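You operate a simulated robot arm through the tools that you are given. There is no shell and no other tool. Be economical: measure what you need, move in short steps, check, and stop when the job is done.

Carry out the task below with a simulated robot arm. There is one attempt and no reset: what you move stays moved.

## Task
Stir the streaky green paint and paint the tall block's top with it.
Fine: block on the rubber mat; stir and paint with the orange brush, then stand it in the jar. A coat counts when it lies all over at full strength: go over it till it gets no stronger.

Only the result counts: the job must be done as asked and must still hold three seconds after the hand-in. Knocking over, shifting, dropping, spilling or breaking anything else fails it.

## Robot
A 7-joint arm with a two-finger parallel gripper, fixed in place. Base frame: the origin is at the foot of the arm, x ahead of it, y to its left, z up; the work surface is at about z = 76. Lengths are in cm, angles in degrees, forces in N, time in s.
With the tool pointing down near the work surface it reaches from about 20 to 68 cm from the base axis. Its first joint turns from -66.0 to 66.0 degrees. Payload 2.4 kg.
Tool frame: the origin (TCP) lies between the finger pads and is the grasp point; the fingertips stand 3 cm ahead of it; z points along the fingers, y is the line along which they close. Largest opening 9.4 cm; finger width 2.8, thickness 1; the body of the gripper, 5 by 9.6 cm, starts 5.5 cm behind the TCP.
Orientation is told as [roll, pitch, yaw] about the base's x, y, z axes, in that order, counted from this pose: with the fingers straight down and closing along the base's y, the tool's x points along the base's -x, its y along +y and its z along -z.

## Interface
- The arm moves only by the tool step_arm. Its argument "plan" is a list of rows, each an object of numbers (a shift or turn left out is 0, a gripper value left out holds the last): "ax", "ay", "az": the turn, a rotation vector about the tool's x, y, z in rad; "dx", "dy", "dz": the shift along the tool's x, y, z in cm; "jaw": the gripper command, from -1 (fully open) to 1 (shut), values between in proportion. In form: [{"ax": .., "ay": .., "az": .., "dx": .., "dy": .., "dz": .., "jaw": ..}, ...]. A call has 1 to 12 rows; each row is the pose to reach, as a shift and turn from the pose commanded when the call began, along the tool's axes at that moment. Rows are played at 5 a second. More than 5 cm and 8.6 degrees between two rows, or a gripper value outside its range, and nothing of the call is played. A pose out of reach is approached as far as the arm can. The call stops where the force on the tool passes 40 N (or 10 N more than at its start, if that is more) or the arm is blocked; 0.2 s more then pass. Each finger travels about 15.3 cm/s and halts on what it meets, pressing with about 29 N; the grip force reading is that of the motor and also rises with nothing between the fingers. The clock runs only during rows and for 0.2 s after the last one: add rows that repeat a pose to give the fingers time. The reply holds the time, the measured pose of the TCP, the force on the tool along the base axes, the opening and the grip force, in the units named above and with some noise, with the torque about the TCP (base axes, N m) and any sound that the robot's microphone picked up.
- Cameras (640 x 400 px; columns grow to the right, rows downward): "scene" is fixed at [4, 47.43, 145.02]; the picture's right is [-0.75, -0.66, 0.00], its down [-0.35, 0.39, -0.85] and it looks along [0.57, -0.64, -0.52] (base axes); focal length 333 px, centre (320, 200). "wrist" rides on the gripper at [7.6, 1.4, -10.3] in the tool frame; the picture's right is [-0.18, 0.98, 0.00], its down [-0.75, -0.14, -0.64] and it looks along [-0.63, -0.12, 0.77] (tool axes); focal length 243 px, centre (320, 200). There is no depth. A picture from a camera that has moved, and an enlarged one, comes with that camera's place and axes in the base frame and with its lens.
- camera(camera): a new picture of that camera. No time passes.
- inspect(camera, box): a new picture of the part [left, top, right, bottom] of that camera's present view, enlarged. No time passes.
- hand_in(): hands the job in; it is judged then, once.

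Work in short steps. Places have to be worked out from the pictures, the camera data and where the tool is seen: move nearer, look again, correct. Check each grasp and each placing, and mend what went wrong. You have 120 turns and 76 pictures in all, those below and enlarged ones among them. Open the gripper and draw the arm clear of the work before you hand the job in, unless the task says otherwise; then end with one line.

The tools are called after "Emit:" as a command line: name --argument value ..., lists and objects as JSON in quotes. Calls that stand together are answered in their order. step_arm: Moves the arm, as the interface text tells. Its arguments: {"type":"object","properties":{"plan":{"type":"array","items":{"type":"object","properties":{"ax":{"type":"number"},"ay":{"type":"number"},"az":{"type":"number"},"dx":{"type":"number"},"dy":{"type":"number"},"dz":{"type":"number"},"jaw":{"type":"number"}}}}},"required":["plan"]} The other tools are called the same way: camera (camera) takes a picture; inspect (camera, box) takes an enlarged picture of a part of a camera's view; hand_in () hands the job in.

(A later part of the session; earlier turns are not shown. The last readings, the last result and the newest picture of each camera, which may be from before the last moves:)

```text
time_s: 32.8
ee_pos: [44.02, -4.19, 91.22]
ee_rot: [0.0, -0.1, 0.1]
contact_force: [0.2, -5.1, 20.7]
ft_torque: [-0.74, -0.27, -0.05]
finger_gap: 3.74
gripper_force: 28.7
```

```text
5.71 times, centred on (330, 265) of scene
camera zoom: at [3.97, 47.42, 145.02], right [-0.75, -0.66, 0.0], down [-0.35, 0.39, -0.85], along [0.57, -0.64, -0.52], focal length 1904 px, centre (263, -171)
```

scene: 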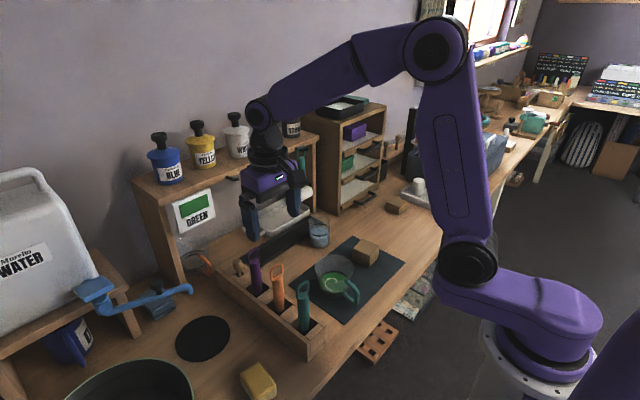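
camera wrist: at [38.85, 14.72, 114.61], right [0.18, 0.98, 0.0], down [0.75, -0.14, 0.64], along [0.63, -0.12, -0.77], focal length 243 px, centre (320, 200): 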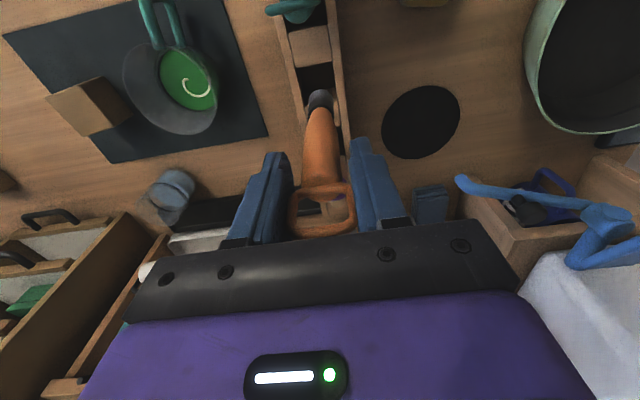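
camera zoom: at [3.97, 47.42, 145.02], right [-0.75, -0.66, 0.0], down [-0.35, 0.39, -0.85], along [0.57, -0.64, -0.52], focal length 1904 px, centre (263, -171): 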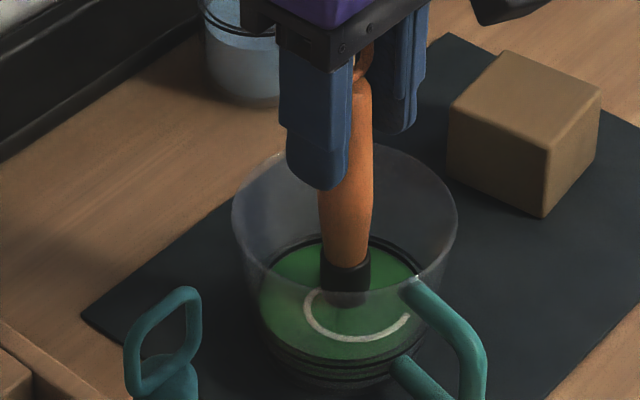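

The floor is felt at TCP ≈ 91.3. I'll back off 0.4 cm and stir round in larger circles.

Emit:
step_arm --plan '[{"dz": -0.45, "jaw": 1}, {"dz": -0.45, "dx": 1.8}, {"dz": -0.45, "dx": 1.27, "dy": 1.27}, {"dz": -0.45, "dx": 0, "dy": 1.8}, {"dz": -0.45, "dx": -1.27, "dy": 1.27}, {"dz": -0.45, "dx": -1.8, "dy": 0}, {"dz": -0.45, "dx": -1.27, "dy": -1.27}, {"dz": -0.45, "dx": 0, "dy": -1.8}, {"dz": -0.45, "dx": 1.27, "dy": -1.27}, {"dz": -0.45, "dx": 1.8, "dy": 0}, {"dz": -0.45, "dx": 1.27, "dy": 1.27}, {"dz": -0.45, "dx": 0, "dy": 1.8}]'

Emit:
step_arm --plan '[{"dx": -1.27, "dy": -0.53, "jaw": 1}, {"dx": -1.8, "dy": -1.8}, {"dx": -1.27, "dy": -3.07}, {"dx": 0, "dy": -3.6}, {"dx": 1.27, "dy": -3.07}, {"dx": 1.8, "dy": -1.8}, {"dx": 1.27, "dy": -0.53}, {"dx": 0, "dy": 0}, {"dx": -1.27, "dy": -0.53}, {"dx": -1.8, "dy": -1.8}, {"dx": -1.27, "dy": -3.07}, {"dx": 0, "dy": -3.6}]'

Emit:
inspect --camera "scene" --box '[300, 230, 360, 300]'

```text
time_s: 35.4
ee_pos: [44.28, -2.28, 91.77]
ee_rot: [0.1, 0.0, 0.1]
contact_force: [-1.3, 0.0, -0.9]
ft_torque: [-0.02, 0.03, 0.02]
finger_gap: 3.69
gripper_force: 29.4
```

```text
time_s: 38.0
ee_pos: [44.02, -5.92, 91.61]
ee_rot: [0.0, -0.1, 0.1]
contact_force: [0.6, 0.1, -0.3]
ft_torque: [0.0, -0.01, -0.02]
finger_gap: 3.68
gripper_force: 29.2
```

```text
5.71 times, centred on (330, 265) of scene
camera zoom: at [4.0, 47.43, 145.02], right [-0.75, -0.66, 0.0], down [-0.35, 0.39, -0.85], along [0.57, -0.64, -0.52], focal length 1904 px, centre (263, -171)
```

zoom: 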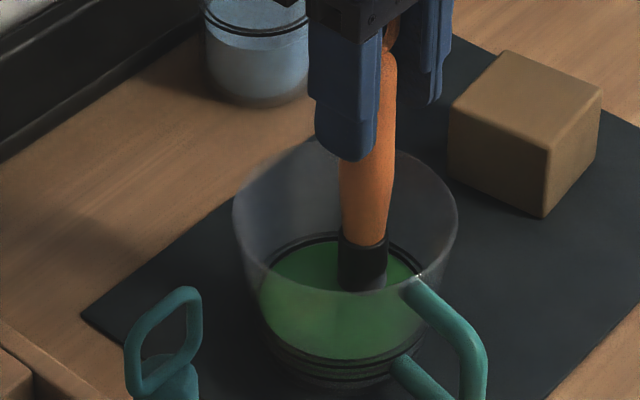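

The streak is gone and the paint looks even. I'll do one more round to be sure, finishing at the centre.

Emit:
step_arm --plan '[{"dx": 1.27, "dy": 0.53, "jaw": 1}, {"dx": 1.8, "dy": 1.8}, {"dx": 1.27, "dy": 3.07}, {"dx": 0, "dy": 3.6}, {"dx": -1.27, "dy": 3.07}, {"dx": -1.8, "dy": 1.8}, {"dx": -1.27, "dy": 0.53}, {"dx": 0, "dy": 0}, {"dx": 0.6, "dy": 0.8}, {"dx": 0.4, "dy": 1.8}, {"dx": 0, "dy": 1.8}, {"dx": 0, "dy": 1.8}]'

Emit:
inspect --camera "wrist" --box '[240, 0, 400, 160]'

```text
time_s: 40.6
ee_pos: [44.12, -4.06, 91.52]
ee_rot: [0.1, 0.0, 0.0]
contact_force: [-0.1, 0.3, -0.4]
ft_torque: [-0.01, 0.0, 0.0]
finger_gap: 3.69
gripper_force: 29.0
```

```text
2.50 times, centred on (320, 80) of wrist
camera zoom: at [36.36, -2.78, 101.96], right [0.18, 0.98, 0.0], down [0.75, -0.14, 0.64], along [0.63, -0.12, -0.77], focal length 606 px, centre (320, 500)
```

zoom: 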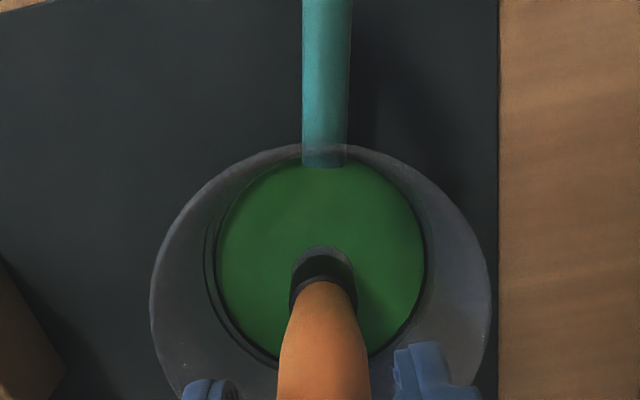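

The paint is evenly mixed. I'll lift slowly clear of the rim, pausing to let it drip, and check the bristles.

Emit:
step_arm --plan '[{"dz": -1, "jaw": 1}, {"dz": -2.2}, {"dz": -3.5}, {"dz": -5}, {"dz": -5}, {"dz": -5}, {"dz": -6.5}, {"dz": -8.5}, {"dz": -10.5}, {"dz": -12.5}, {"dz": -12.5}, {"dz": -12.5}]'

Emit:
inspect --camera "scene" --box '[290, 180, 400, 300]'

Emit:
inspect --camera "wrist" --box '[200, 0, 440, 240]'

```text
time_s: 43.2
ee_pos: [44.04, -4.04, 104.3]
ee_rot: [0.1, 0.0, 0.0]
contact_force: [0.5, 0.4, -0.6]
ft_torque: [0.01, 0.03, -0.01]
finger_gap: 3.68
gripper_force: 29.4
```

```text
3.33 times, centred on (345, 240) of scene
camera zoom: at [4.0, 47.43, 145.02], right [-0.75, -0.66, 0.0], down [-0.35, 0.39, -0.85], along [0.57, -0.64, -0.52], focal length 1111 px, centre (237, 67)
```

zoom: 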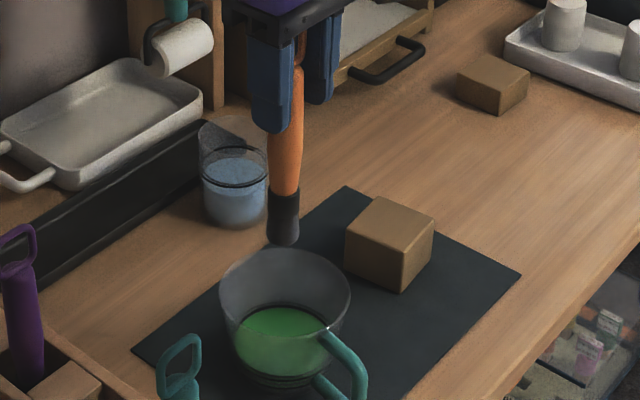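

```text
1.67 times, centred on (320, 120) of wrist
camera zoom: at [36.39, -2.72, 114.56], right [0.18, 0.98, 0.0], down [0.75, -0.14, 0.64], along [0.63, -0.12, -0.77], focal length 404 px, centre (320, 333)
```

zoom: 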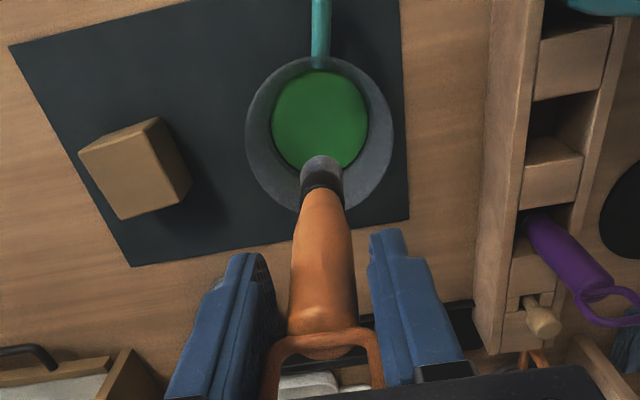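

The brush presumably carries paint now. I'll move over the block, yawed 6° to match it, and refine the block pose.

Emit:
step_arm --plan '[{"dy": -1.5, "jaw": 1}, {"dy": -4, "dx": -0.3}, {"dy": -7, "dx": -0.5, "az": -0.03}, {"dy": -10, "dx": -0.7, "az": -0.07}, {"dy": -13, "dx": -0.9, "az": -0.105}, {"dy": -15, "dx": -1, "az": -0.105}, {"dy": -15.9, "dx": -1, "az": -0.105, "dz": 1}, {"dy": -15.9, "dx": -1, "az": -0.105, "dz": 3}, {"dy": -15.9, "dx": -1, "az": -0.105, "dz": 3}]'

Emit:
inspect --camera "wrist" --box '[220, 20, 420, 180]'

Emit:
inspect --camera "scene" --box '[310, 190, 410, 290]'

```text
time_s: 45.2
ee_pos: [44.94, -19.98, 101.09]
ee_rot: [0.0, -0.1, 6.1]
contact_force: [-0.6, -1.5, -0.5]
ft_torque: [0.0, -0.01, 0.0]
finger_gap: 3.68
gripper_force: 29.0
```

```text
2.50 times, centred on (320, 100) of wrist
camera zoom: at [37.19, -19.45, 111.45], right [0.08, 1.0, 0.0], down [0.76, -0.06, 0.64], along [0.64, -0.05, -0.77], focal length 606 px, centre (320, 450)
```

zoom: 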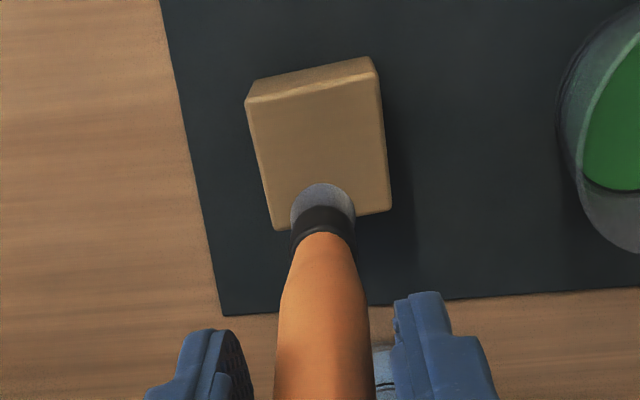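

```text
4.00 times, centred on (360, 240) of scene
camera zoom: at [4.0, 47.43, 145.02], right [-0.75, -0.66, 0.0], down [-0.35, 0.39, -0.85], along [0.56, -0.64, -0.52], focal length 1333 px, centre (160, 40)
```

zoom: 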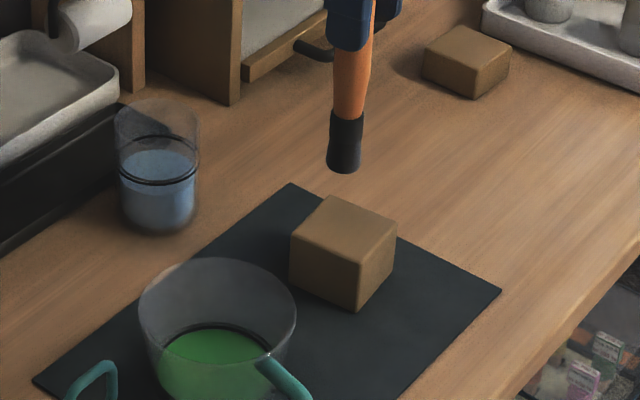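

The block top is centred at (45.0, −19.9) at z ≈ 81.1, and the tip is right over it. I'll lower to find contact.

Emit:
step_arm --plan '[{"dz": 2, "jaw": 1}, {"dz": 3.6}, {"dz": 4.4}, {"dz": 4.8}, {"dz": 4.8}]'

Emit:
inspect --camera "scene" --box '[330, 200, 400, 270]'

```text
time_s: 46.4
ee_pos: [45.07, -20.07, 96.31]
ee_rot: [0.0, 0.0, 6.1]
contact_force: [-0.5, 0.0, 0.1]
ft_torque: [-0.02, 0.02, 0.0]
finger_gap: 3.67
gripper_force: 28.8
```

```text
5.71 times, centred on (365, 235) of scene
camera zoom: at [4.0, 47.43, 145.02], right [-0.75, -0.66, 0.0], down [-0.35, 0.39, -0.85], along [0.57, -0.64, -0.52], focal length 1904 px, centre (63, 0)
```

zoom: 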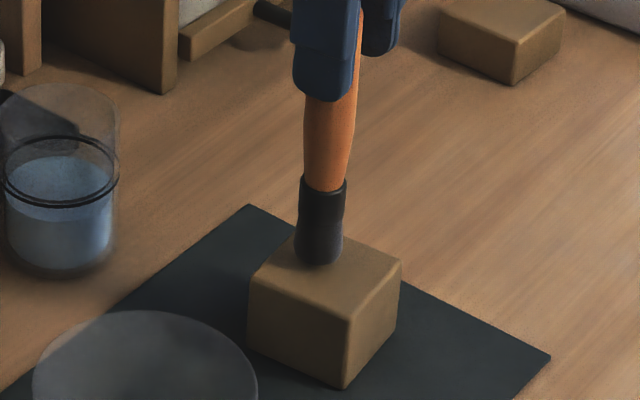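

Emit:
step_arm --plan '[{"dz": 0.15, "jaw": 1}, {"dz": 0.3}, {"dz": 0.4}, {"dz": 0.4}]'

```text
time_s: 47.4
ee_pos: [45.01, -20.04, 95.9]
ee_rot: [0.0, 0.0, 6.0]
contact_force: [0.2, 0.7, -0.6]
ft_torque: [-0.01, 0.02, 0.01]
finger_gap: 3.71
gripper_force: 28.6
```

Emit:
step_arm --plan '[{"dz": 0.1, "jaw": 1}, {"dz": 0.2}, {"dz": 0.3}, {"dz": 0.3}]'

Emit:
inspect --camera "wrist" --box '[240, 40, 400, 200]'

```text
time_s: 48.4
ee_pos: [45.06, -20.03, 95.73]
ee_rot: [0.0, 0.0, 5.9]
contact_force: [-0.5, 0.6, 1.2]
ft_torque: [0.03, 0.07, -0.04]
finger_gap: 3.68
gripper_force: 29.5
```

```text
2.50 times, centred on (320, 120) of wrist
camera zoom: at [37.31, -19.57, 106.01], right [0.08, 1.0, 0.0], down [0.76, -0.06, 0.64], along [0.64, -0.05, -0.77], focal length 606 px, centre (320, 400)
```

zoom: 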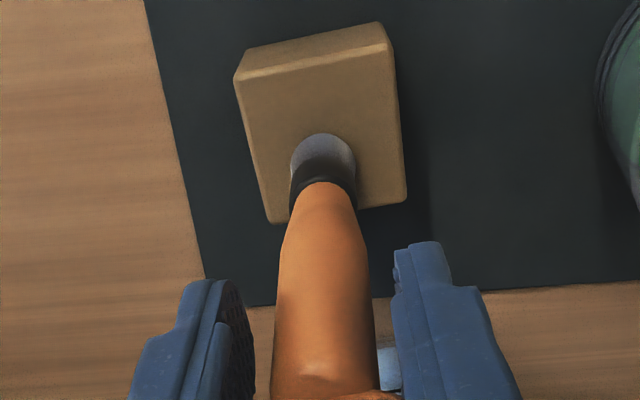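

Light contact starts at TCP ≈ 95.7. I'll make a short trial stroke with slight pressure, then check for paint and block movement.

Emit:
step_arm --plan '[{"dz": 0.1, "jaw": 1}, {"dz": 0.15, "dy": -0.7}, {"dz": 0.15, "dy": -1.4}, {"dz": 0.15, "dy": -2.2}, {"dz": 0.15, "dy": -1.4}, {"dz": 0.15, "dy": -0.5}, {"dz": 0.15, "dy": 0.5}, {"dz": 0.15, "dy": 1.4}, {"dz": 0.15, "dy": 2.2}]'

Emit:
inspect --camera "wrist" --box '[240, 40, 400, 200]'

```text
time_s: 50.4
ee_pos: [44.85, -17.72, 95.46]
ee_rot: [0.1, 0.0, 6.0]
contact_force: [0.2, 0.7, 0.1]
ft_torque: [-0.02, 0.01, 0.02]
finger_gap: 3.71
gripper_force: 29.2
```

```text
2.50 times, centred on (320, 120) of wrist
camera zoom: at [37.1, -17.22, 105.82], right [0.08, 1.0, 0.0], down [0.76, -0.06, 0.64], along [0.64, -0.05, -0.77], focal length 606 px, centre (320, 400)
```

zoom: 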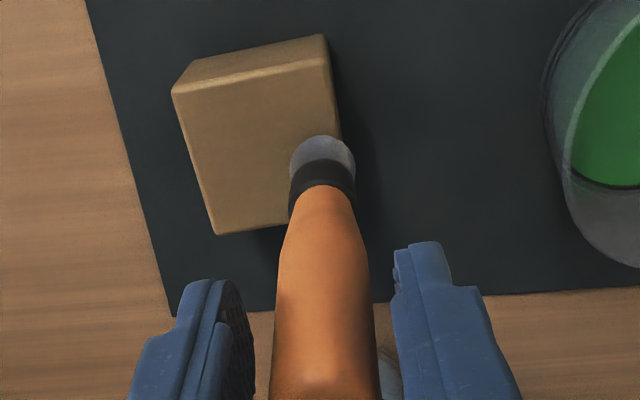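

No mark yet and the force is near zero. I'll press slightly deeper at the block's edge region and stroke back.

Emit:
step_arm --plan '[{"dz": 0.15, "dy": -0.6, "jaw": 1}, {"dz": 0.25, "dy": -1}, {"dz": 0.25, "dy": -1.8}, {"dz": 0.25, "dy": -2.6}, {"dz": 0.25, "dy": -3.4}, {"dz": 0.25, "dy": -4.2}]'

Emit:
inspect --camera "wrist" --box '[240, 40, 400, 200]'

Emit:
inspect --camera "scene" --box '[330, 200, 400, 270]'

```text
time_s: 51.8
ee_pos: [45.37, -22.02, 95.23]
ee_rot: [0.0, 0.0, 5.9]
contact_force: [-1.0, 4.1, 14.1]
ft_torque: [0.55, 0.01, 0.03]
finger_gap: 3.84
gripper_force: 29.1
```

```text
2.50 times, centred on (320, 120) of wrist
camera zoom: at [37.55, -21.54, 105.51], right [0.08, 1.0, 0.0], down [0.76, -0.06, 0.64], along [0.64, -0.05, -0.77], focal length 606 px, centre (320, 400)
```

zoom: 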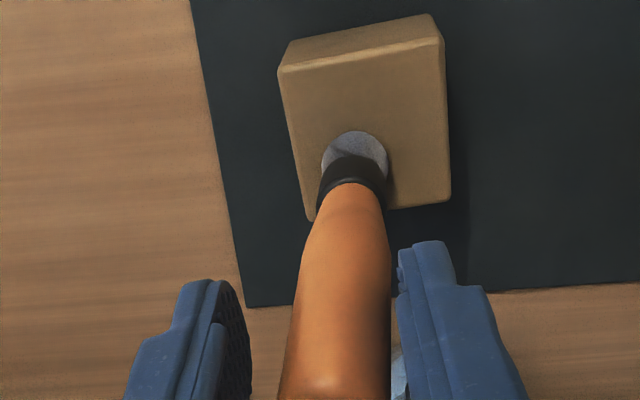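

```text
5.71 times, centred on (365, 235) of scene
camera zoom: at [3.98, 47.45, 145.01], right [-0.75, -0.66, 0.0], down [-0.35, 0.39, -0.85], along [0.57, -0.64, -0.52], focal length 1904 px, centre (63, 0)
```

zoom: 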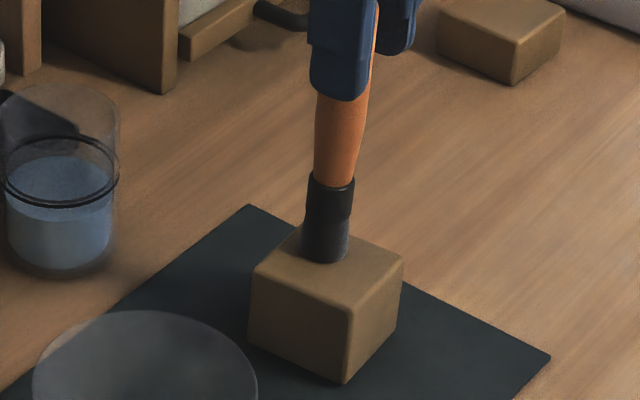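

That press was 14 N, too hard, and still left no mark, so the brush seems to carry no paint. I'll lift off, then inspect the bristles and the block.

Emit:
step_arm --plan '[{"dz": -0.3, "jaw": 1}, {"dz": -1}, {"dz": -3}, {"dz": -5}, {"dz": -5}]'

Emit:
inspect --camera "scene" --box '[330, 180, 400, 270]'

Emit:
inspect --camera "wrist" --box '[240, 20, 400, 180]'

```text
time_s: 53.0
ee_pos: [45.26, -22.05, 100.42]
ee_rot: [0.0, 0.0, 5.9]
contact_force: [-0.2, -1.1, 0.1]
ft_torque: [-0.02, -0.02, 0.0]
finger_gap: 3.69
gripper_force: 29.1
```

```text
4.44 times, centred on (365, 225) of scene
camera zoom: at [4.0, 47.43, 145.02], right [-0.75, -0.66, 0.0], down [-0.35, 0.39, -0.85], along [0.57, -0.64, -0.52], focal length 1481 px, centre (120, 89)
```

zoom: 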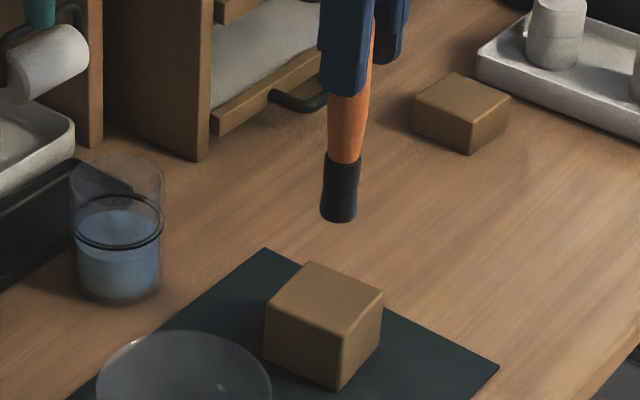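

```text
2.50 times, centred on (320, 100) of wrist
camera zoom: at [37.47, -21.48, 110.73], right [0.08, 1.0, 0.0], down [0.76, -0.06, 0.64], along [0.64, -0.05, -0.77], focal length 606 px, centre (320, 450)
```

zoom: 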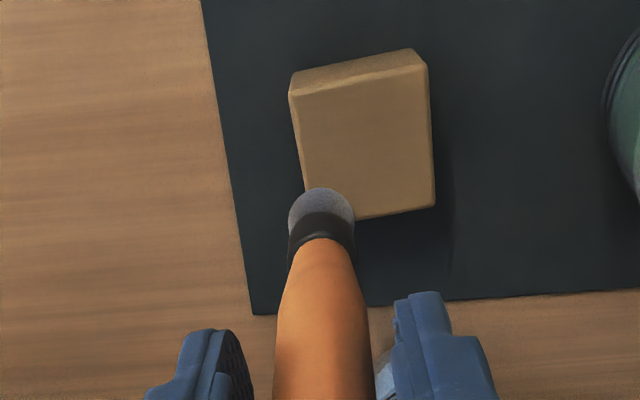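

The bristles are still grey, so they aren't loaded. I'll go back over the cup and dip deeper, dwelling near the floor.

Emit:
step_arm --plan '[{"dz": -2, "jaw": 1}, {"dz": -4.1, "dy": 1}, {"dz": -4.1, "dy": 4, "dx": -0.2}, {"dz": -4.1, "dy": 7.5, "dx": -0.3, "az": 0.03}, {"dz": -4.1, "dy": 11, "dx": -0.45, "az": 0.07}, {"dz": -4.1, "dy": 14.5, "dx": -0.6, "az": 0.105}, {"dz": -4.1, "dy": 17, "dx": -0.69, "az": 0.105}, {"dz": -4.1, "dy": 18.08, "dx": -0.69, "az": 0.105}, {"dz": -4.1, "dy": 18.08, "dx": -0.69, "az": 0.105}]'

Emit:
step_arm --plan '[{"dz": 2, "jaw": 1}, {"dz": 4}, {"dz": 6}, {"dz": 8}, {"dz": 10}, {"dz": 11.5}, {"dz": 12.5}, {"dz": 13}, {"dz": 13}]'

Emit:
inspect --camera "scene" --box '[300, 230, 360, 300]'

```text
time_s: 55.0
ee_pos: [43.96, -3.82, 104.38]
ee_rot: [0.1, 0.0, 0.0]
contact_force: [-0.1, 0.3, -0.3]
ft_torque: [-0.01, 0.0, -0.02]
finger_gap: 3.69
gripper_force: 29.0
```

```text
time_s: 57.0
ee_pos: [44.09, -4.1, 91.34]
ee_rot: [-0.1, -0.1, -0.1]
contact_force: [-0.2, 0.6, -0.8]
ft_torque: [0.0, 0.02, -0.07]
finger_gap: 3.68
gripper_force: 29.2
```

```text
5.71 times, centred on (330, 265) of scene
camera zoom: at [4.0, 47.43, 145.02], right [-0.75, -0.66, 0.0], down [-0.35, 0.39, -0.85], along [0.57, -0.64, -0.52], focal length 1904 px, centre (263, -171)
```

zoom: 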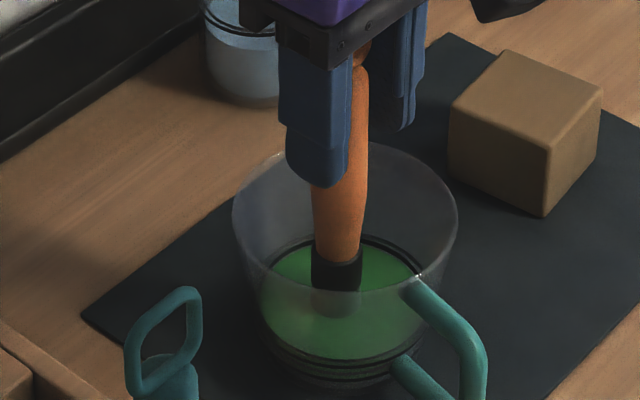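

Emit:
step_arm --plan '[{"dz": 0.1, "jaw": 1}, {"dz": 0.1, "dy": 0.8}, {"dz": 0.1, "dy": 0}, {"dz": 0.1, "dy": -0.8}, {"dz": 0.1, "dy": 0}, {"dz": 0.1}, {"dz": 0.1}, {"dz": -2}, {"dz": -4}, {"dz": -4}]'

Emit:
inspect --camera "scene" --box '[300, 210, 360, 300]'

Emit:
inspect --camera "wrist" --box '[280, 20, 360, 120]'

```text
time_s: 59.2
ee_pos: [44.02, -4.1, 95.48]
ee_rot: [0.0, 0.0, 0.0]
contact_force: [1.3, 0.4, -1.3]
ft_torque: [0.01, 0.0, -0.01]
finger_gap: 3.67
gripper_force: 29.7
```

```text
4.44 times, centred on (330, 255) of scene
camera zoom: at [4.0, 47.43, 145.02], right [-0.75, -0.66, 0.0], down [-0.35, 0.39, -0.85], along [0.57, -0.64, -0.52], focal length 1481 px, centre (276, -44)
```

zoom: 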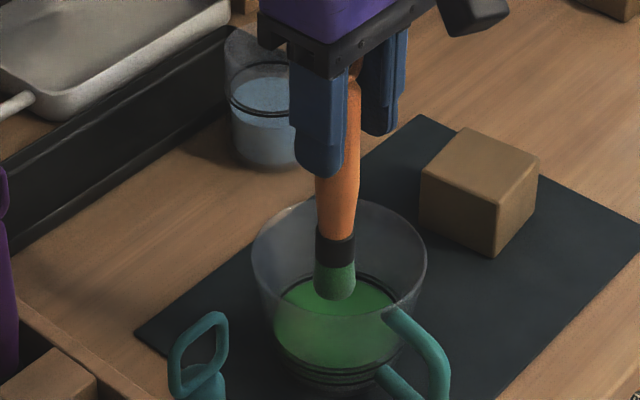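

```text
4.00 times, centred on (320, 70) of wrist
camera zoom: at [36.42, -2.8, 105.71], right [0.18, 0.98, 0.0], down [0.75, -0.14, 0.64], along [0.63, -0.12, -0.77], focal length 970 px, centre (320, 720)
```

zoom: 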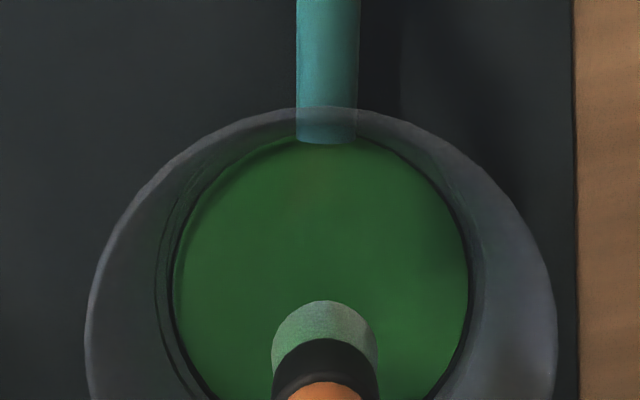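

The bristles are now green. I'll lift, carry the brush over the block again, and lower to just above contact.

Emit:
step_arm --plan '[{"dz": -2.5, "jaw": 1}, {"dz": -5}, {"dz": -7.5}, {"dz": -9}, {"dz": -9, "dy": -1.5}, {"dz": -9, "dy": -4, "dx": -0.3}, {"dz": -9, "dy": -7, "dx": -0.5, "az": -0.03}, {"dz": -9, "dy": -10, "dx": -0.7, "az": -0.07}, {"dz": -9, "dy": -13, "dx": -0.9, "az": -0.105}, {"dz": -8, "dy": -15.85, "dx": -1, "az": -0.105}, {"dz": -6, "dy": -15.85, "dx": -1, "az": -0.105}, {"dz": -4, "dy": -15.85, "dx": -1, "az": -0.105}]'

Emit:
step_arm --plan '[{"dz": 1.5, "jaw": 1}, {"dz": 2.8}, {"dz": 3.5}, {"dz": 3.8}, {"dz": 3.9}, {"dz": 3.9}]'

```text
time_s: 61.8
ee_pos: [45.14, -19.75, 99.28]
ee_rot: [0.0, 0.1, 6.0]
contact_force: [-0.2, 0.0, -0.5]
ft_torque: [0.04, 0.06, 0.0]
finger_gap: 3.69
gripper_force: 28.5
```

```text
time_s: 63.2
ee_pos: [45.11, -19.69, 95.49]
ee_rot: [0.0, 0.0, 6.0]
contact_force: [0.6, 0.1, -0.1]
ft_torque: [0.03, 0.02, 0.02]
finger_gap: 3.69
gripper_force: 28.3
```

Almost no force yet. I'll lower 0.12 and make a first stroke along y across the block, then look.

Emit:
step_arm --plan '[{"dz": 0.12, "jaw": 1}, {"dz": 0.12, "dy": -0.8}, {"dz": 0.12, "dy": -1.6}, {"dz": 0.12, "dy": -2.4}, {"dz": 0.12, "dy": -1.6}, {"dz": 0.12, "dy": -0.8}, {"dz": 0.12, "dy": 0}, {"dz": 0.12, "dy": 0.8}, {"dz": 0.12, "dy": 1.6}, {"dz": 0.12, "dy": 2.4}, {"dz": 0.12, "dy": 1.6}, {"dz": 0.12, "dy": 0}]'

Emit:
inspect --camera "wrist" --box '[240, 40, 400, 200]'

```text
time_s: 65.8
ee_pos: [44.87, -19.77, 95.39]
ee_rot: [0.1, 0.0, 5.9]
contact_force: [-0.2, -0.2, -0.2]
ft_torque: [0.01, 0.01, 0.01]
finger_gap: 3.71
gripper_force: 29.4
```

```text
2.50 times, centred on (320, 120) of wrist
camera zoom: at [37.07, -19.32, 105.7], right [0.08, 1.0, 0.0], down [0.76, -0.06, 0.64], along [0.64, -0.05, -0.77], focal length 606 px, centre (320, 400)
```

zoom: 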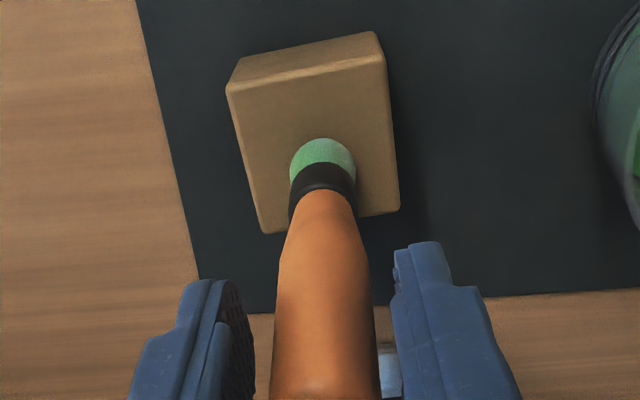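

There's still no contact. I'll creep lower.

Emit:
step_arm --plan '[{"dz": 0.1, "jaw": 1}, {"dz": 0.2}, {"dz": 0.2}, {"dz": 0.2}]'

```text
time_s: 66.8
ee_pos: [44.99, -19.86, 95.19]
ee_rot: [0.0, -0.1, 6.0]
contact_force: [-0.3, -0.7, -0.2]
ft_torque: [0.0, 0.0, -0.02]
finger_gap: 3.69
gripper_force: 29.2
```

Emit:
step_arm --plan '[{"dz": 0.1, "jaw": 1}, {"dz": 0.2}, {"dz": 0.2}]'

```text
time_s: 67.6
ee_pos: [45.15, -19.81, 95.13]
ee_rot: [-0.1, -0.1, 6.0]
contact_force: [-3.1, -0.1, 17.6]
ft_torque: [0.02, 0.32, 0.01]
finger_gap: 3.69
gripper_force: 28.8
```

Contact is at ≈95.15, and it's stiff. I'll back off 0.07 for light pressure and stroke across the centre line.

Emit:
step_arm --plan '[{"dz": -0.07, "jaw": 1}, {"dz": -0.07, "dy": -0.8}, {"dz": -0.07, "dy": -1.6}, {"dz": -0.07, "dy": -2.4}, {"dz": -0.07, "dy": -1.6}, {"dz": -0.07, "dy": -0.8}, {"dz": -0.07, "dy": 0}]'

Emit:
inspect --camera "wrist" --box '[240, 40, 400, 200]'

```text
time_s: 69.2
ee_pos: [45.05, -19.78, 94.95]
ee_rot: [-0.1, 0.0, 6.1]
contact_force: [0.1, 0.5, -0.4]
ft_torque: [-0.01, 0.02, -0.01]
finger_gap: 3.65
gripper_force: 29.4
```

```text
2.50 times, centred on (320, 120) of wrist
camera zoom: at [37.29, -19.31, 105.32], right [0.08, 1.0, 0.0], down [0.76, -0.06, 0.64], along [0.64, -0.05, -0.77], focal length 606 px, centre (320, 400)
```

zoom: 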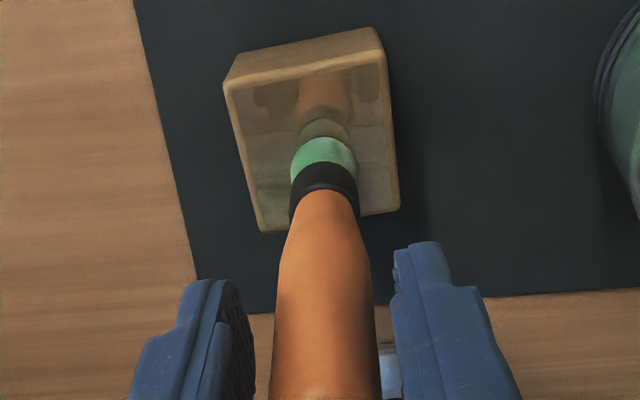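

Paint is now going down as a wet sheen. I'll cover systematically in lanes along y at x offsets, with slight extra depth.

Emit:
step_arm --plan '[{"dz": 0.08, "dy": 1.2, "jaw": 1}, {"dz": 0.08, "dy": 2.4}, {"dz": 0.08, "dy": 2.4, "dx": 1.2}, {"dz": 0.08, "dy": 1.2, "dx": 1.2}, {"dz": 0.08, "dy": 0, "dx": 1.2}, {"dz": 0.08, "dy": -1.2, "dx": 1.2}, {"dz": 0.08, "dy": -2.4, "dx": 1.2}, {"dz": 0.08, "dy": -2.4, "dx": 2.4}, {"dz": 0.08, "dy": -1.2, "dx": 2.4}, {"dz": 0.08, "dy": 0, "dx": 2.4}, {"dz": 0.08, "dy": 1.2, "dx": 2.4}, {"dz": 0.08, "dy": 2.4, "dx": 2.4}]'

Emit:
inspect --camera "wrist" --box '[220, 40, 420, 200]'

```text
time_s: 71.8
ee_pos: [42.38, -17.7, 94.94]
ee_rot: [0.0, 0.0, 6.0]
contact_force: [0.0, -0.3, 0.1]
ft_torque: [0.03, 0.0, 0.0]
finger_gap: 3.66
gripper_force: 29.2
```

```text
2.50 times, centred on (320, 120) of wrist
camera zoom: at [34.63, -17.06, 105.2], right [0.08, 1.0, 0.0], down [0.76, -0.06, 0.64], along [0.64, -0.05, -0.77], focal length 606 px, centre (320, 400)
```

zoom: 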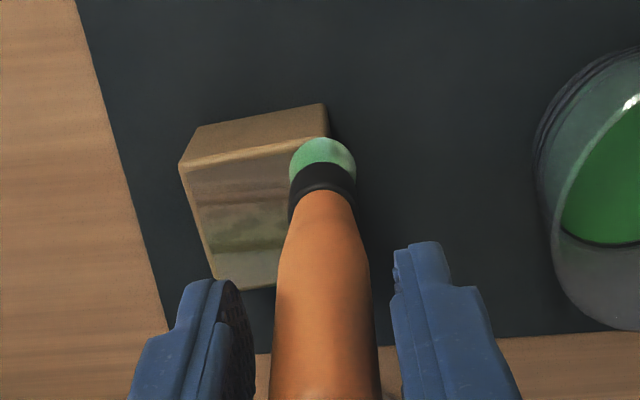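

A green stripe shows on the centre lane, but the outer lanes barely touched. I'll lower a bit and re-stroke this lane.

Emit:
step_arm --plan '[{"dz": 0.1, "jaw": 1}, {"dz": 0.12, "dy": -1.2}, {"dz": 0.14, "dy": -2.4}, {"dz": 0.16, "dy": -3.6}, {"dz": 0.16, "dy": -4.8}, {"dz": 0.16, "dy": -3.6}, {"dz": 0.16, "dy": -2.4}]'

```text
time_s: 73.4
ee_pos: [42.59, -20.13, 94.74]
ee_rot: [0.0, 0.1, 6.0]
contact_force: [0.0, -1.0, -0.5]
ft_torque: [0.0, 0.0, -0.02]
finger_gap: 3.7
gripper_force: 29.2
```

Emit:
step_arm --plan '[{"dz": 0.1, "jaw": 1}, {"dz": 0.2}, {"dz": 0.2}]'

Emit:
inspect --camera "scene" --box '[320, 180, 400, 270]'

```text
time_s: 74.2
ee_pos: [42.71, -20.1, 94.79]
ee_rot: [-0.2, -0.1, 6.1]
contact_force: [-3.6, 0.2, 18.4]
ft_torque: [0.07, 0.29, 0.02]
finger_gap: 3.67
gripper_force: 28.8
```

```text
4.44 times, centred on (360, 225) of scene
camera zoom: at [3.97, 47.44, 145.01], right [-0.75, -0.66, 0.0], down [-0.35, 0.39, -0.85], along [0.57, -0.64, -0.52], focal length 1481 px, centre (142, 89)
```

zoom: 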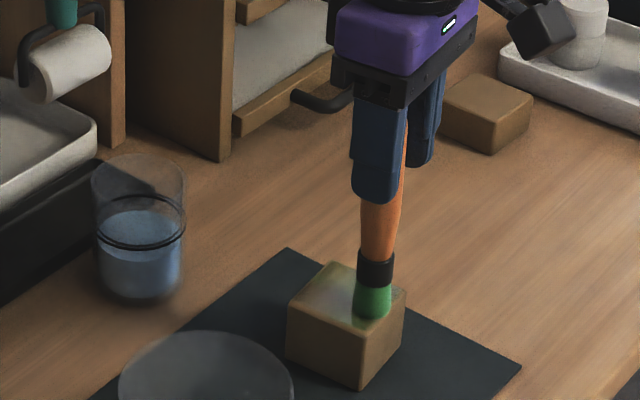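

Now there's firm contact and green is transferring. I'll keep near this depth and stroke the whole near lane.

Emit:
step_arm --plan '[{"dz": -0.03, "dy": -1, "jaw": 1}, {"dz": -0.03, "dy": -2.3}, {"dz": -0.03, "dy": -1.2}, {"dz": -0.03, "dy": 0}, {"dz": -0.03, "dy": 1.2}, {"dz": -0.03, "dy": 2.4}, {"dz": -0.03, "dy": 1.2}, {"dz": -0.03, "dy": 0}, {"dz": -0.03, "dy": -1.2}, {"dz": -0.03, "dy": -2.3}, {"dz": -0.03, "dy": -2.3, "dx": -1.2}]'

Emit:
inspect --camera "wrist" --box '[220, 40, 420, 200]'

```text
time_s: 76.6
ee_pos: [44.16, -22.45, 94.57]
ee_rot: [0.0, 0.0, 6.0]
contact_force: [-0.7, 0.3, 2.4]
ft_torque: [-0.05, 0.1, 0.01]
finger_gap: 3.69
gripper_force: 28.7
```

```text
2.50 times, centred on (320, 120) of wrist
camera zoom: at [36.4, -21.83, 104.9], right [0.08, 1.0, 0.0], down [0.76, -0.06, 0.64], along [0.64, -0.05, -0.77], focal length 606 px, centre (320, 400)
```

zoom: 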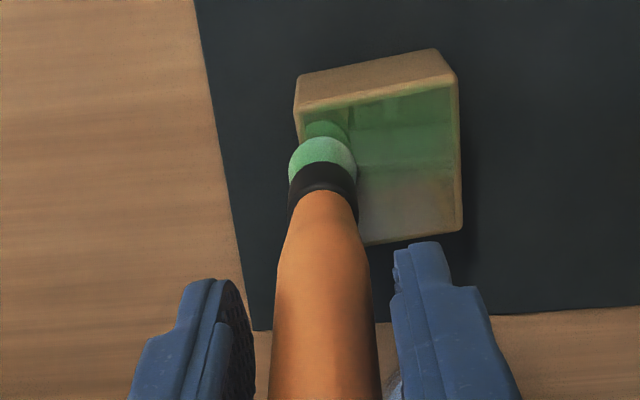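

That works well: the near half is green at about 2.4 N. I'll continue serpentine lanes toward the far side.

Emit:
step_arm --plan '[{"dz": 0.02, "dy": 1.2, "jaw": 1}, {"dz": 0.02, "dy": 2.4}, {"dz": 0.02, "dy": 3.6}, {"dz": 0.02, "dy": 4.7}, {"dz": 0.02, "dy": 4.7, "dx": -1.2}, {"dz": 0.02, "dy": 3.5, "dx": -1.2}, {"dz": 0.02, "dy": 2.3, "dx": -1.2}, {"dz": 0.03, "dy": 1.1, "dx": -1.2}, {"dz": 0.03, "dy": 0, "dx": -1.2}, {"dz": 0.03, "dy": 0, "dx": -2.4}, {"dz": 0.03, "dy": 1.2, "dx": -2.4}, {"dz": 0.03, "dy": 2.4, "dx": -2.4}]'

Emit:
step_arm --plan '[{"dz": 0.02, "dy": 1.2, "jaw": 1}, {"dz": 0.02, "dy": 2.3}, {"dz": 0.02, "dy": 2.3, "dx": -1.3}, {"dz": 0.02, "dy": 1.2, "dx": -1.3}, {"dz": 0.02, "dy": 0, "dx": -1.3}, {"dz": 0.02, "dy": -1.2, "dx": -1.3}, {"dz": 0.02, "dy": -2.4, "dx": -1.3}, {"dz": 0.02, "dy": -1.2, "dx": -1.3}, {"dz": 0.02, "dy": 0, "dx": -1.3}, {"dz": 0.02, "dy": 1.2, "dx": -1.3}, {"dz": 0.02, "dy": 2.3, "dx": -1.3}]'

Emit:
inspect --camera "wrist" --box '[220, 40, 420, 200]'

```text
time_s: 79.2
ee_pos: [46.22, -19.71, 94.6]
ee_rot: [-0.1, -0.2, 6.0]
contact_force: [1.8, -3.8, 12.1]
ft_torque: [-0.36, -0.18, -0.02]
finger_gap: 3.69
gripper_force: 28.9
```

```text
time_s: 81.6
ee_pos: [47.17, -17.12, 94.46]
ee_rot: [0.0, 0.0, 6.0]
contact_force: [-0.7, -1.3, 0.2]
ft_torque: [0.03, -0.02, -0.01]
finger_gap: 3.7
gripper_force: 29.0
```

```text
2.50 times, centred on (320, 120) of wrist
camera zoom: at [39.52, -16.57, 104.84], right [0.08, 1.0, 0.0], down [0.76, -0.06, 0.64], along [0.64, -0.05, -0.77], focal length 606 px, centre (320, 400)
```

zoom: 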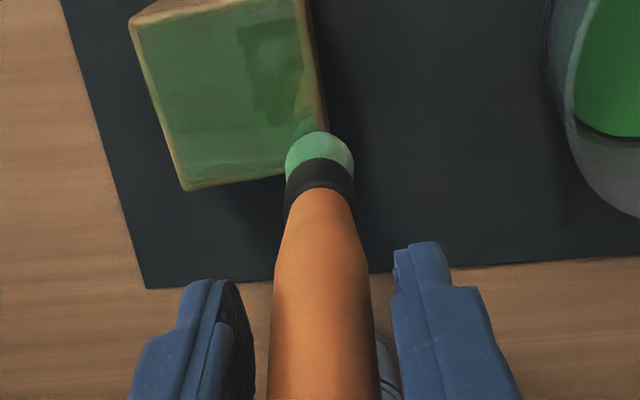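

About 10 pictures are left. The coat now covers most of the top, but it's thin along the far and left edges. I'll do a second pass with lanes along x at a slightly deeper setting.

Emit:
step_arm --plan '[{"dz": 0.1, "dx": 0, "jaw": 1}, {"dz": 0.1, "dx": 1.2}, {"dz": 0.1, "dx": 2.4}, {"dz": 0.1, "dx": 3.6}, {"dz": 0.1, "dx": 4.9}, {"dz": 0.1, "dx": 4.9, "dy": -1.3}, {"dz": 0.1, "dx": 3.6, "dy": -1.3}, {"dz": 0.1, "dx": 2.4, "dy": -1.3}, {"dz": 0.1, "dx": 1.2, "dy": -1.3}, {"dz": 0.1, "dx": -0.1, "dy": -1.3}, {"dz": 0.1, "dx": -0.1, "dy": -2.6}, {"dz": 0.1, "dx": 1.2, "dy": -2.6}]'

Emit:
step_arm --plan '[{"dz": 0.02, "dx": 1.2, "jaw": 1}, {"dz": 0.02, "dx": 2.4}, {"dz": 0.02, "dx": 3.7}, {"dz": 0.02, "dx": 3.7, "dy": -1.3}, {"dz": 0.02, "dx": 2.4, "dy": -1.3}, {"dz": 0.02, "dx": 1.2, "dy": -1.3}, {"dz": 0.02, "dx": 0, "dy": -1.3}, {"dz": 0.02, "dx": -1.3, "dy": -1.3}, {"dz": 0.02, "dx": -1.3, "dy": -2.6}, {"dz": 0.02, "dx": 0.6, "dy": -2.6}, {"dz": 0.02, "dx": 2.4, "dy": -2.6}, {"dz": 0.02, "dx": 3.7, "dy": -2.6}]'

Emit:
step_arm --plan '[{"dz": -0.5, "jaw": 1}, {"dz": -3}, {"dz": -6}, {"dz": -9}, {"dz": -9}]'

Emit:
inspect --camera "wrist" --box '[220, 0, 420, 160]'

```text
time_s: 84.2
ee_pos: [46.32, -19.82, 94.39]
ee_rot: [0.0, 0.0, 6.2]
contact_force: [0.3, 0.8, -0.7]
ft_torque: [0.02, 0.02, 0.01]
finger_gap: 3.68
gripper_force: 29.0
```

```text
time_s: 86.8
ee_pos: [42.92, -22.83, 94.33]
ee_rot: [0.0, -0.1, 6.0]
contact_force: [0.2, -0.3, -0.5]
ft_torque: [0.01, -0.02, 0.0]
finger_gap: 3.66
gripper_force: 28.8
```

```text
time_s: 88.0
ee_pos: [42.89, -23.0, 103.34]
ee_rot: [0.0, 0.0, 6.1]
contact_force: [0.0, 0.2, 0.3]
ft_torque: [0.01, 0.01, 0.01]
finger_gap: 3.67
gripper_force: 28.5
```

```text
2.50 times, centred on (320, 80) of wrist
camera zoom: at [35.11, -22.44, 113.63], right [0.08, 1.0, 0.0], down [0.76, -0.06, 0.64], along [0.64, -0.05, -0.77], focal length 606 px, centre (320, 500)
```

zoom: 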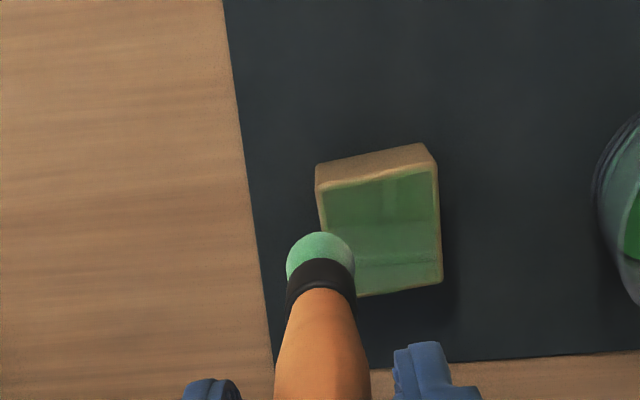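

The coat is good but lighter on the far third. The brush has slid up about 1.2 cm in the grip, so the tip is now about 13.3 cm below the TCP. I'll go back to the cup to reload.

Emit:
step_arm --plan '[{"dy": 1, "dx": -0.2, "jaw": 1}, {"dy": 3.5, "dx": -0.6}, {"dy": 7, "dx": -1.2, "az": 0.03}, {"dy": 10.5, "dx": -1.8, "az": 0.07}, {"dy": 14, "dx": -2.4, "az": 0.105}, {"dy": 17, "dx": -2.9, "az": 0.105}, {"dy": 18.72, "dx": -3.13, "az": 0.105}, {"dy": 18.72, "dx": -3.13, "az": 0.105}, {"dy": 18.72, "dx": -3.13, "az": 0.105, "dz": 2}, {"dy": 18.72, "dx": -3.13, "az": 0.105, "dz": 4}, {"dy": 18.72, "dx": -3.13, "az": 0.105, "dz": 6}, {"dy": 18.72, "dx": -3.13, "az": 0.105, "dz": 8}]'

Emit:
step_arm --plan '[{"dz": 2, "jaw": 1}, {"dz": 4}, {"dz": 4.7}, {"dz": 4.9}, {"dz": 5.0}, {"dz": 5.1}, {"dz": 5.1}]'

```text
time_s: 90.6
ee_pos: [44.06, -3.95, 95.39]
ee_rot: [0.0, 0.1, 0.1]
contact_force: [0.8, 0.5, -0.1]
ft_torque: [-0.01, 0.01, 0.01]
finger_gap: 3.67
gripper_force: 28.8
```

```text
time_s: 92.2
ee_pos: [44.03, -3.98, 90.27]
ee_rot: [0.1, -0.1, -0.1]
contact_force: [0.6, -0.1, -0.2]
ft_torque: [-0.04, 0.01, 0.01]
finger_gap: 3.68
gripper_force: 29.1
```

Still no floor. I'll creep a bit lower, swirl and dwell, then rise.

Emit:
step_arm --plan '[{"dz": 0.15, "jaw": 1}, {"dz": 0.25}, {"dz": 0.25, "dy": 0.7}, {"dz": 0.25, "dy": 0}, {"dz": 0.25, "dy": -0.7}, {"dz": 0.25, "dy": 0}, {"dz": 0.25}, {"dz": 0.25}, {"dz": 0.25}]'

Emit:
step_arm --plan '[{"dz": -2, "jaw": 1}, {"dz": -4}, {"dz": -6}, {"dz": -8.5}, {"dz": -11}, {"dz": -13.5}, {"dz": -13.5}]'

Emit:
inspect --camera "scene" --box '[290, 180, 400, 290]'

```text
time_s: 94.2
ee_pos: [44.07, -3.94, 90.01]
ee_rot: [0.0, 0.0, -0.1]
contact_force: [-0.3, 0.9, 0.1]
ft_torque: [0.0, 0.03, -0.03]
finger_gap: 3.65
gripper_force: 29.2
```

```text
time_s: 95.8
ee_pos: [44.04, -3.89, 103.68]
ee_rot: [-0.1, 0.1, 0.0]
contact_force: [-0.3, 0.8, 0.6]
ft_torque: [-0.02, 0.02, 0.01]
finger_gap: 3.69
gripper_force: 28.7
```

```text
3.64 times, centred on (345, 235) of scene
camera zoom: at [4.0, 47.43, 145.02], right [-0.75, -0.66, 0.0], down [-0.35, 0.39, -0.85], along [0.57, -0.64, -0.52], focal length 1212 px, centre (229, 73)
```

zoom: 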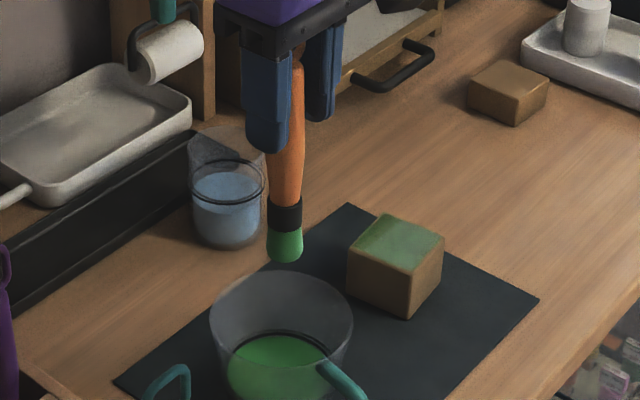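

The brush is well loaded. I'll carry it back over the block.

Emit:
step_arm --plan '[{"dy": -1.5, "jaw": 1}, {"dy": -4, "dx": -0.3}, {"dy": -7, "dx": -0.5, "az": -0.03}, {"dy": -10, "dx": -0.7, "az": -0.07}, {"dy": -13, "dx": -0.9, "az": -0.105}, {"dy": -16, "dx": -0.95, "az": -0.105}, {"dy": -16, "dx": -0.95, "az": -0.105, "dz": 2.5}, {"dy": -16, "dx": -0.95, "az": -0.105, "dz": 5}, {"dy": -16, "dx": -0.95, "az": -0.105, "dz": 7.5}, {"dy": -16, "dx": -0.95, "az": -0.105, "dz": 8.8}, {"dy": -16, "dx": -0.95, "az": -0.105, "dz": 9.1}, {"dy": -16, "dx": -0.95, "az": -0.105, "dz": 9.1}]'

Emit:
step_arm --plan '[{"dz": 0.1, "jaw": 1}, {"dz": 0.2}, {"dz": 0.3}, {"dz": 0.3}]'

```text
time_s: 98.4
ee_pos: [44.86, -20.1, 94.42]
ee_rot: [0.0, 0.0, 6.0]
contact_force: [-0.1, -0.2, -0.2]
ft_torque: [0.01, 0.0, -0.03]
finger_gap: 3.68
gripper_force: 28.9
```

```text
time_s: 99.4
ee_pos: [45.18, -19.97, 94.2]
ee_rot: [-0.1, -0.2, 6.1]
contact_force: [-1.6, -0.9, 21.1]
ft_torque: [-0.04, 0.07, -0.01]
finger_gap: 3.71
gripper_force: 28.8
```

Contact is firm (21 N). I'll ease off slightly and run lanes from the centre toward the far side.

Emit:
step_arm --plan '[{"dz": -0.08, "dy": 1.2, "jaw": 1}, {"dz": -0.08, "dy": 2.5}, {"dz": -0.08, "dy": 1.2}, {"dz": -0.08, "dy": 0}, {"dz": -0.08, "dy": -1.2}, {"dz": -0.08, "dy": -2.5}, {"dz": -0.08, "dy": -2.5, "dx": -1.2}, {"dz": -0.08, "dy": -1.2, "dx": -1.2}, {"dz": -0.08, "dy": 0, "dx": -1.2}, {"dz": -0.08, "dy": 1.2, "dx": -1.2}, {"dz": -0.08, "dy": 2.5, "dx": -1.2}, {"dz": -0.08, "dy": 2.5, "dx": -2.4}]'

Emit:
step_arm --plan '[{"dy": -1.2, "dz": 0.03, "jaw": 1}, {"dy": -2.4, "dz": 0.03}, {"dy": -3.6, "dz": 0.03}, {"dy": -5, "dz": 0.03}, {"dy": -5, "dx": -0.3, "dz": 0.03}, {"dy": -3.8, "dx": -0.3, "dz": 0.03}, {"dy": -2.5, "dx": -0.3, "dz": 0.03}, {"dy": -1.2, "dx": -0.3, "dz": 0.03}, {"dy": 0, "dx": -0.3, "dz": 0.03}]'

Emit:
inspect --camera "wrist" --box '[220, 20, 420, 180]'

```text
time_s: 102.0
ee_pos: [47.28, -17.04, 94.21]
ee_rot: [0.0, 0.1, 6.0]
contact_force: [-3.0, -0.5, 10.2]
ft_torque: [-0.02, 0.47, -0.01]
finger_gap: 3.68
gripper_force: 29.0
```

```text
time_s: 104.0
ee_pos: [47.59, -17.0, 94.33]
ee_rot: [0.0, 0.1, 6.0]
contact_force: [-0.1, 0.7, 1.9]
ft_torque: [-0.11, 0.01, -0.01]
finger_gap: 3.68
gripper_force: 28.5
```

```text
2.50 times, centred on (320, 100) of wrist
camera zoom: at [39.76, -16.51, 104.57], right [0.08, 1.0, 0.0], down [0.76, -0.06, 0.64], along [0.64, -0.05, -0.77], focal length 606 px, centre (320, 450)
```

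zoom: 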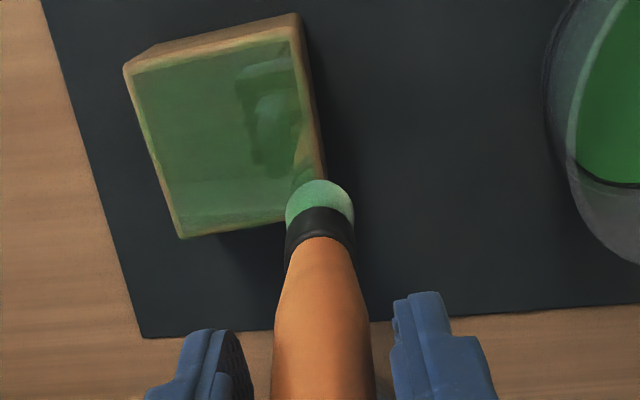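

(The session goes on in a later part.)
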